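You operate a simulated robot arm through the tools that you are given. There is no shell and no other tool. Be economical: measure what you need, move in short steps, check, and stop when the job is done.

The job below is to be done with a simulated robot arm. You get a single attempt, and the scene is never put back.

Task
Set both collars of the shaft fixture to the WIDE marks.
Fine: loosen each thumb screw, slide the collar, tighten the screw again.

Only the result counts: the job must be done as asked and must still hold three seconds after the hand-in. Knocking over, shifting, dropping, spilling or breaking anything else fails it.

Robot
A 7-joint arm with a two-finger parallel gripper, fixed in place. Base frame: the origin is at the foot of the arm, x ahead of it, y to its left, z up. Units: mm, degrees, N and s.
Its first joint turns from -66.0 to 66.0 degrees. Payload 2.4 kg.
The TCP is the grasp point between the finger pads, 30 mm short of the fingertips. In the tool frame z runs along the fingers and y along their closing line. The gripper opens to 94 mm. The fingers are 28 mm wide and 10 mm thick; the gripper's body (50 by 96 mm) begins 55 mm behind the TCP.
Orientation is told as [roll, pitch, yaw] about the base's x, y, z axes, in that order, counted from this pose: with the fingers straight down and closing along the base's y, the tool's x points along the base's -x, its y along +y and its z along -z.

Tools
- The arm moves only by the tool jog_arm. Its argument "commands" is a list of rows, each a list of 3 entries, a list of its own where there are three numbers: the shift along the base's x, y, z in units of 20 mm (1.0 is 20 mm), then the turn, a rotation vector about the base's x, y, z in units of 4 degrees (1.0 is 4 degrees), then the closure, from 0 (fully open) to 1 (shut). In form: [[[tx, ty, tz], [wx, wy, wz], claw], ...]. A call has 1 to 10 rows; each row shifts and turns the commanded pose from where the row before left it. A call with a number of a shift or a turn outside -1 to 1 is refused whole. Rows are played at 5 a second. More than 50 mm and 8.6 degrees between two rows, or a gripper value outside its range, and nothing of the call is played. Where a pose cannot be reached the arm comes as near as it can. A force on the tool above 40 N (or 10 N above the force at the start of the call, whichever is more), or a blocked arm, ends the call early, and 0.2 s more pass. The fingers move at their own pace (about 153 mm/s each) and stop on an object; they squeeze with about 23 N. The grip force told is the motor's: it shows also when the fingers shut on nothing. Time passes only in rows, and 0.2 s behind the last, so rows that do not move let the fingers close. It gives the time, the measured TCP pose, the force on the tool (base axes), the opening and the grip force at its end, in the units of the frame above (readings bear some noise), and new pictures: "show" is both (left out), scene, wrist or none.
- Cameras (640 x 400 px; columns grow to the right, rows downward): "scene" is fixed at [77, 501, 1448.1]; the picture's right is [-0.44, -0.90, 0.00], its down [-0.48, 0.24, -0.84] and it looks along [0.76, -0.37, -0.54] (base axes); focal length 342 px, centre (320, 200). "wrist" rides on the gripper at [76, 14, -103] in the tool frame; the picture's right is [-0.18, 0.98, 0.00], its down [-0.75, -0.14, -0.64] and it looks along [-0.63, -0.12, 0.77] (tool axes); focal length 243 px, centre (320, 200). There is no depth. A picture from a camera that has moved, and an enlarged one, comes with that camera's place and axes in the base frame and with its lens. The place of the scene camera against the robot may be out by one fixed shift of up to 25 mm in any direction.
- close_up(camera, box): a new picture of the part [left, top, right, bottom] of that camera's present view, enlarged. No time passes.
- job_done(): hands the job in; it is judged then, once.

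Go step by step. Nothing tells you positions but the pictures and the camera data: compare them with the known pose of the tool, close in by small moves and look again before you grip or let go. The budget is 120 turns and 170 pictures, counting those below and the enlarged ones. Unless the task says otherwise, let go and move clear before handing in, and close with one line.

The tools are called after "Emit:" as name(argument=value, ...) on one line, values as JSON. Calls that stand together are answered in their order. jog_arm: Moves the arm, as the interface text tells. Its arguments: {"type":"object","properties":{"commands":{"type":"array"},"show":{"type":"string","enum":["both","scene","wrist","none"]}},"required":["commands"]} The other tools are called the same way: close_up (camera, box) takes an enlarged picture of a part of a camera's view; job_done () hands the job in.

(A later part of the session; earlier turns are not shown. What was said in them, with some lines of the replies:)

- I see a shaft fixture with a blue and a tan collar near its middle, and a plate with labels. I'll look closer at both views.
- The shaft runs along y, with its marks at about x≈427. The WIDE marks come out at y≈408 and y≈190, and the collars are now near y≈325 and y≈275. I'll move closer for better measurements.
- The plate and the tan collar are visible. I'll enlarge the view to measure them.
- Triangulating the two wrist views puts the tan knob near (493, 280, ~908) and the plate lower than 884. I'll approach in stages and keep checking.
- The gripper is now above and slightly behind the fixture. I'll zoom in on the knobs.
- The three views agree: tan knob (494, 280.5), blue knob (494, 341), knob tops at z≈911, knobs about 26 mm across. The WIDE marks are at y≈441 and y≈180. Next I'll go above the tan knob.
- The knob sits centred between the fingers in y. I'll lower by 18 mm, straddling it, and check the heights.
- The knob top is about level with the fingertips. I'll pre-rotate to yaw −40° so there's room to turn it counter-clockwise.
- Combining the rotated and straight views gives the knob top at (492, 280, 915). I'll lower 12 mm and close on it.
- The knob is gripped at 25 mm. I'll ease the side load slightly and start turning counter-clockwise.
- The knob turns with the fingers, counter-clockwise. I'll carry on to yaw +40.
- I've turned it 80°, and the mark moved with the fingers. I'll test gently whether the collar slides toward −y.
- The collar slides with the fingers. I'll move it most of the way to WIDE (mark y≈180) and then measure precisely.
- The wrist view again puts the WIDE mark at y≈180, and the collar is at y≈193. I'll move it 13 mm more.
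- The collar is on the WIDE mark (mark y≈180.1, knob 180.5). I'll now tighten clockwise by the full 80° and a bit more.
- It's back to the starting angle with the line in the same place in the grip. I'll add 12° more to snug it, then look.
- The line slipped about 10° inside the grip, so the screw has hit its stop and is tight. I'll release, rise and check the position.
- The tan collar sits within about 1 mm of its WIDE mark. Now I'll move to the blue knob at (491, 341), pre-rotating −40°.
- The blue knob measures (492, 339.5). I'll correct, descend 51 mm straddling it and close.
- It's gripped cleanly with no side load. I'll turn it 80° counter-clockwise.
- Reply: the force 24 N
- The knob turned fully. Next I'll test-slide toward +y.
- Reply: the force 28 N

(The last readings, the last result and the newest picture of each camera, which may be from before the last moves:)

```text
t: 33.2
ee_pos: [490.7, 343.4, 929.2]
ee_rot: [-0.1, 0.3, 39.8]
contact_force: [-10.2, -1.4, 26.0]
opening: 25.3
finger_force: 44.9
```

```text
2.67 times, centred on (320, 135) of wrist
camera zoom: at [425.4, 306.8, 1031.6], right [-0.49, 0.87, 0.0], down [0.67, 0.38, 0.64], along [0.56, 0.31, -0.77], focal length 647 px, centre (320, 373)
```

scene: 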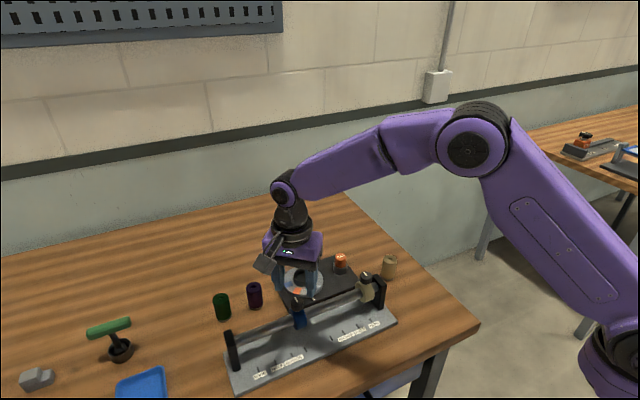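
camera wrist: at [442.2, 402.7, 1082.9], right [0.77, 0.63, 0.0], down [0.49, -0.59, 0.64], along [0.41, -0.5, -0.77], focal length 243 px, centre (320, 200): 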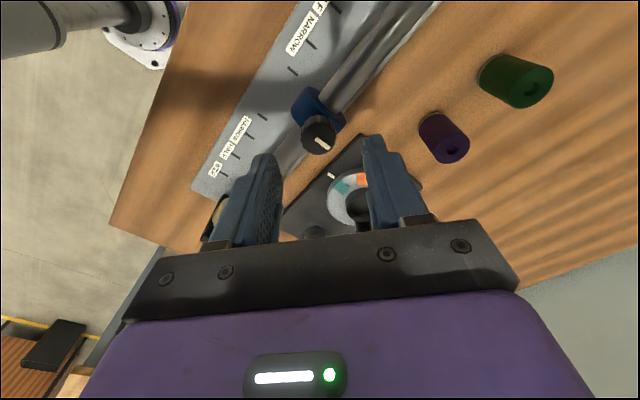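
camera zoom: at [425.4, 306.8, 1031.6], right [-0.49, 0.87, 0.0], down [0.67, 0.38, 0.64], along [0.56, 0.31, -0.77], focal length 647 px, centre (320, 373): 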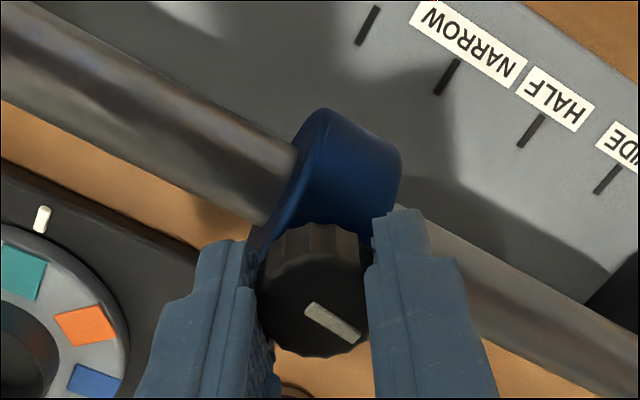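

It slides. I'll continue most of the way to WIDE.

Emit:
jog_arm(commands=[[[0, 0.5, 0], [0, 0, 0], 1], [[0, 0.5, 0], [0, 0, 0], 1], [[0, 0.5, 0], [0, 0, 0], 1], [[0, 0.5, 0], [0, 0, 0], 1], [[0, 0.5, 0], [0, 0, 0], 1], [[0, 0.5, 0], [0, 0, 0], 1], [[0, 0.5, 0], [0, 0, 0], 1], [[0, 0.5, 0], [0, 0, 0], 1], [[0, 0, 0], [0, 0, 0], 1]])

Emit:
close_up(camera="wrist", box=[240, 30, 400, 180])

Emit:
close_up(camera="scene", box=[215, 290, 315, 390])

```text
t: 35.2
ee_pos: [490.6, 426.3, 929.2]
ee_rot: [0.0, 0.1, 40.0]
contact_force: [-13.0, 0.0, 12.7]
opening: 25.3
finger_force: 45.5
camera wrist: at [425.4, 389.1, 1031.1], right [-0.49, 0.87, 0.0], down [0.67, 0.38, 0.64], along [0.56, 0.31, -0.77], focal length 243 px, centre (320, 200)
```

scene: 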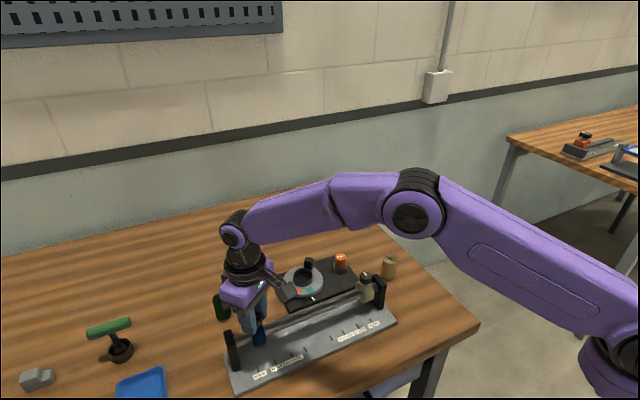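
wrist: 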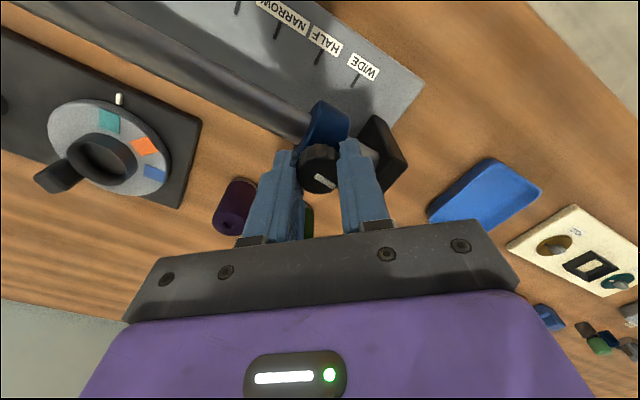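

```text
2.67 times, centred on (320, 105) of wrist
camera zoom: at [425.4, 389.1, 1031.1], right [-0.49, 0.87, 0.0], down [0.67, 0.38, 0.64], along [0.56, 0.31, -0.77], focal length 647 px, centre (320, 453)
```

zoom: 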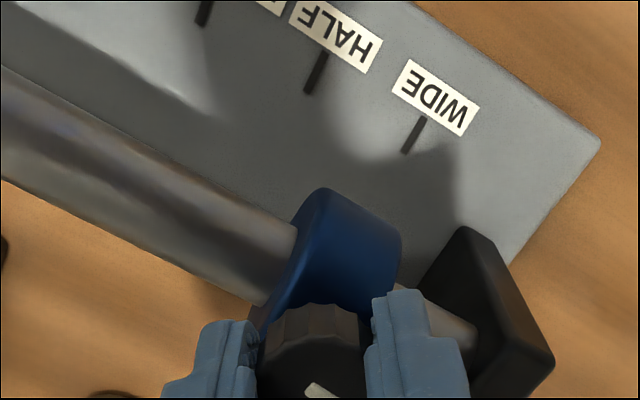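

```text
4.00 times, centred on (265, 340) of scene
camera zoom: at [76.4, 500.8, 1448.2], right [-0.44, -0.9, 0.0], down [-0.48, 0.24, -0.84], along [0.76, -0.37, -0.54], focal length 1366 px, centre (540, -360)
```

zoom: 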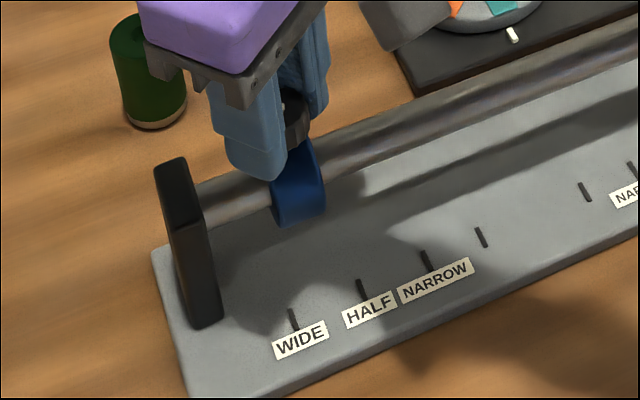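

The blue WIDE mark measures y≈440.3 and the collar is at 426.3. I'll move it 14 mm more.

Emit:
jog_arm(commands=[[[0, 0.35, 0], [0, 0, 0], 1], [[0, 0.35, 0], [0, 0, 0], 1], [[0, 0, 0], [0, 0, 0], 1], [[0, 0, 0], [0, 0, 0], 1]], show="none")

Emit:
close_up(camera="wrist", box=[240, 30, 400, 180])

Emit:
close_up(camera="scene", box=[215, 290, 315, 390])

```text
t: 36.2
ee_pos: [490.9, 440.6, 928.4]
ee_rot: [0.0, 0.0, 40.0]
contact_force: [-9.7, -1.7, 14.1]
opening: 25.1
finger_force: 45.2
```

```text
2.67 times, centred on (320, 105) of wrist
camera zoom: at [425.2, 402.7, 1030.9], right [-0.49, 0.87, 0.0], down [0.67, 0.38, 0.64], along [0.56, 0.31, -0.77], focal length 647 px, centre (320, 453)
```

zoom: 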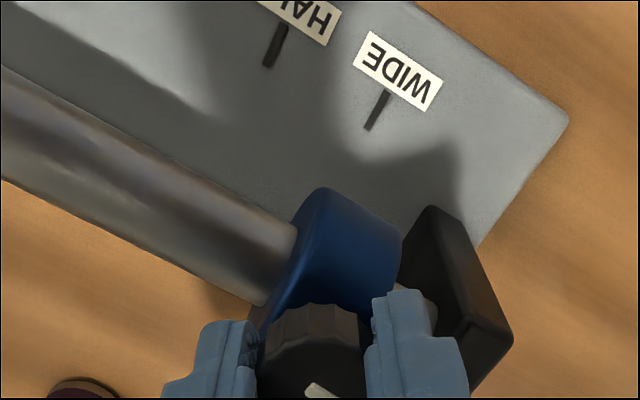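

```text
4.00 times, centred on (265, 340) of scene
camera zoom: at [76.6, 500.8, 1448.2], right [-0.44, -0.9, 0.0], down [-0.48, 0.24, -0.84], along [0.76, -0.37, -0.54], focal length 1366 px, centre (540, -360)
```

zoom: 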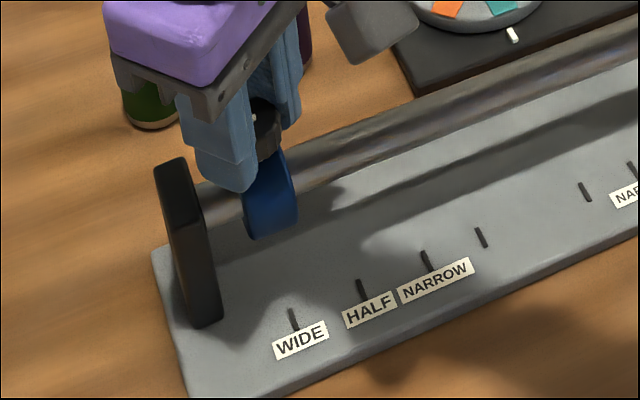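

The mark lands at the same pixel relative to the collar as it did with the tan one, so it's aligned. I'll tighten clockwise.

Emit:
jog_arm(commands=[[[0, 0, 0], [0, 0, -1], 1], [[0, 0, 0], [0, 0, -1], 1], [[0, 0, 0], [0, 0, -1], 1], [[0, 0, 0], [0, 0, -1], 1], [[0, 0, 0], [0, 0, -1], 1], [[0, 0, 0], [0, 0, -1], 1], [[0, 0, 0], [0, 0, -1], 1], [[0, 0, 0], [0, 0, -1], 1], [[0, 0, 0], [0, 0, -1], 1], [[0, 0, 0], [0, 0, -1], 1]], show="none")

Emit:
jog_arm(commands=[[[0, 0, 0], [0, 0, -1], 1], [[0, 0, 0], [0, 0, -1], 1], [[0, 0, 0], [0, 0, -1], 1], [[0, 0, 0], [0, 0, -1], 1], [[0, 0, 0], [0, 0, -1], 1], [[0, 0, 0], [0, 0, -1], 1], [[0, 0, 0], [0, 0, -1], 1], [[0, 0, 0], [0, 0, -1], 1], [[0, 0, 0], [0, 0, -1], 1], [[0, 0, 0], [0, 0, -1], 1]], show="none")

Emit:
jog_arm(commands=[[[0, 0, 0], [0, 0, -1], 1], [[0, 0, 0], [0, 0, -1], 1], [[0, 0, 0], [0, 0, -1], 1]], show="none")

Emit:
close_up(camera="wrist", box=[200, 60, 440, 210])

```text
t: 38.4
ee_pos: [492.1, 439.2, 928.4]
ee_rot: [-0.1, -0.1, -0.1]
contact_force: [-0.9, -1.0, 1.2]
opening: 25.4
finger_force: 44.8
```

```text
t: 40.6
ee_pos: [491.6, 438.3, 929.0]
ee_rot: [-0.2, 0.0, -40.1]
contact_force: [-3.3, -11.3, 3.3]
opening: 25.2
finger_force: 44.8
```

```text
t: 41.4
ee_pos: [490.4, 439.3, 928.5]
ee_rot: [-0.1, 0.1, -52.1]
contact_force: [-7.2, -13.1, 5.4]
opening: 25.8
finger_force: 45.0
```

```text
2.67 times, centred on (320, 135) of wrist
camera zoom: at [456.7, 509.2, 1030.8], right [0.89, 0.46, 0.0], down [0.35, -0.68, 0.64], along [0.29, -0.57, -0.77], focal length 647 px, centre (320, 373)
```

zoom: 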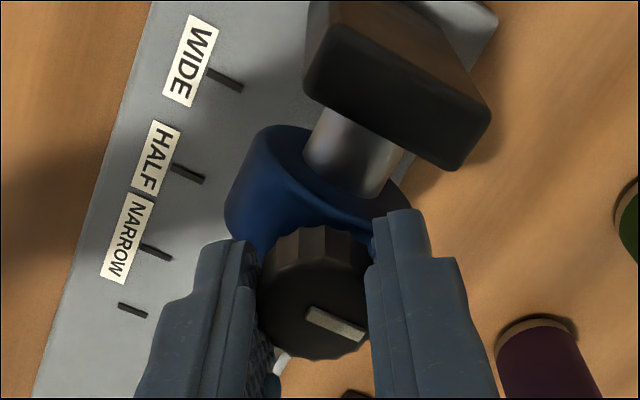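

The line slipped at the stop as before, so this screw is tight too. I'll release, rise and verify.

Emit:
jog_arm(commands=[[[0, 0, 0], [0, 0, 0], 0.45], [[0, 0, 0], [0, 0, 0], 0.45], [[0, 0, 1], [0, 0, 1], 0.45], [[0, 0, 1], [0, 0, 1], 0.45], [[0, 0, 0.5], [0, 0, 1], 0.45], [[0, 0, 0], [0, 0, 1], 0.45], [[0, 0, 0], [0, 0, 1], 0.45], [[0, 0, 0], [0, 0, 1], 0.45], [[0, 0, 0], [0, 0, 1], 0.45], [[0, 0, 0], [0, 0, 1], 0.45]], show="none")

Emit:
jog_arm(commands=[[[0, 0, 0], [0, 0, 1], 0.45], [[0, 0, 0], [0, 0, 1], 0.45], [[0, 0, 0], [0, 0, 1], 0.45], [[0, 0, 0], [0, 0, 1], 0.45], [[0, 0, 0], [0, 0, 1], 0.45]])

Emit:
close_up(camera="wrist", box=[200, 30, 440, 180])

Emit:
close_up(camera="scene", box=[215, 250, 410, 395])

```text
t: 43.6
ee_pos: [491.8, 438.2, 979.7]
ee_rot: [0.0, 0.1, -20.0]
contact_force: [-0.2, 0.7, -0.1]
opening: 51.7
finger_force: 0.2
```

```text
t: 44.8
ee_pos: [491.3, 439.7, 977.9]
ee_rot: [0.0, 0.0, 0.0]
contact_force: [0.8, -1.1, -1.0]
opening: 51.6
finger_force: 0.1
camera wrist: at [417.0, 454.6, 1081.1], right [0.18, 0.98, 0.0], down [0.75, -0.14, 0.64], along [0.63, -0.12, -0.77], focal length 243 px, centre (320, 200)
```

scene: 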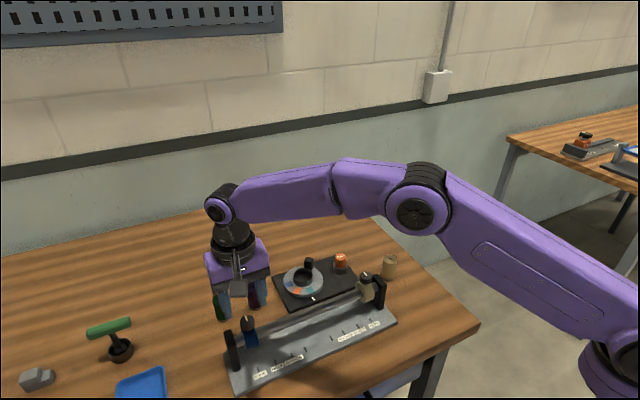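
wrist: 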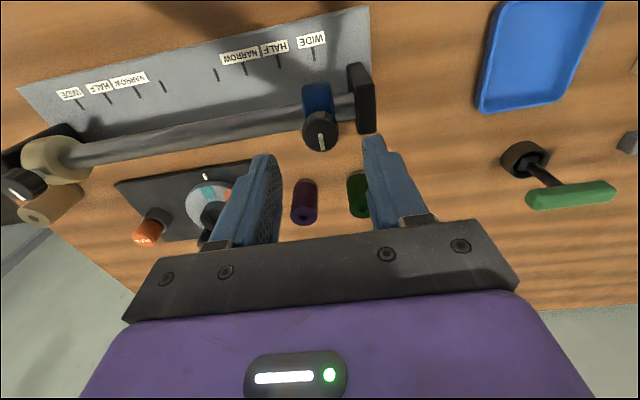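

```text
2.67 times, centred on (320, 105) of wrist
camera zoom: at [417.0, 454.6, 1081.1], right [0.18, 0.98, 0.0], down [0.75, -0.14, 0.64], along [0.63, -0.12, -0.77], focal length 647 px, centre (320, 453)
```

zoom: 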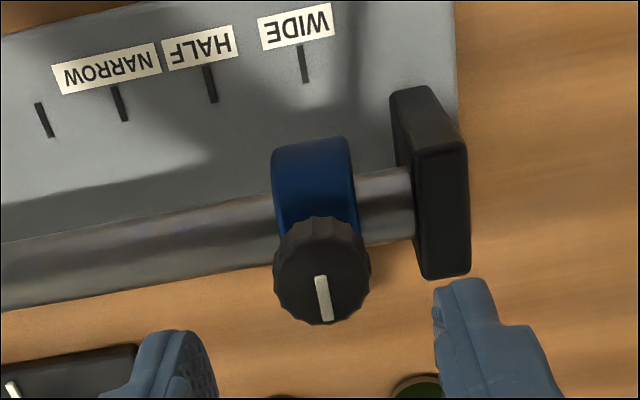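

```text
2.76 times, centred on (312, 322) of scene
camera zoom: at [77.0, 501.0, 1448.1], right [-0.44, -0.9, 0.0], down [-0.48, 0.24, -0.84], along [0.76, -0.37, -0.54], focal length 942 px, centre (341, -138)
```

zoom: 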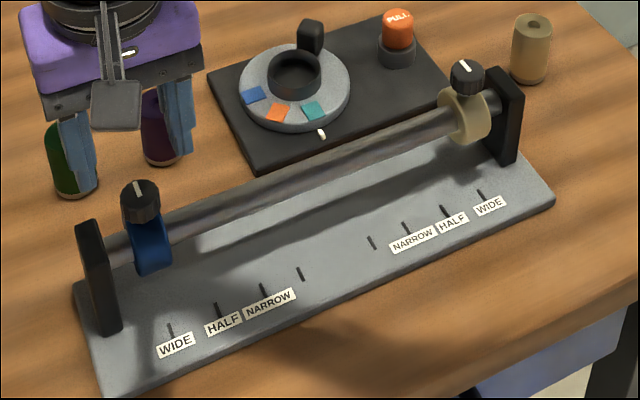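

Both collars are on their WIDE marks with the screws tight, and everything else looks untouched. I'll rise clear.

Emit:
jog_arm(commands=[[[0, 0, 1], [0, 0, 0], 0.45], [[0, 0, 1], [0, 0, 0], 0.45], [[-0.5, 0, 1], [0, 0, 0], 0.45], [[-0.5, 0, 1], [0, 0, 0], 0.45]], show="scene")

```text
t: 45.8
ee_pos: [471.0, 440.1, 1057.0]
ee_rot: [0.1, -0.1, 0.0]
contact_force: [-0.1, 0.1, 0.5]
opening: 51.5
finger_force: 0.2
```

scene: 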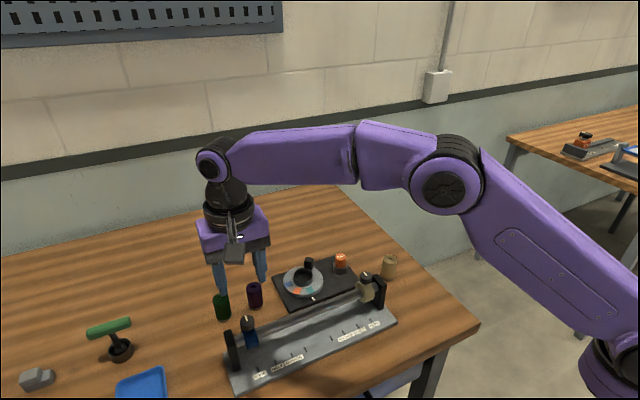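

The arm is clear, so I'm handing in.

Emit:
job_done()

```text
The job is handed in.
```

Both collars are at their WIDE marks, within about 1 mm by the wrist camera, and both thumb screws are tightened to their stops.
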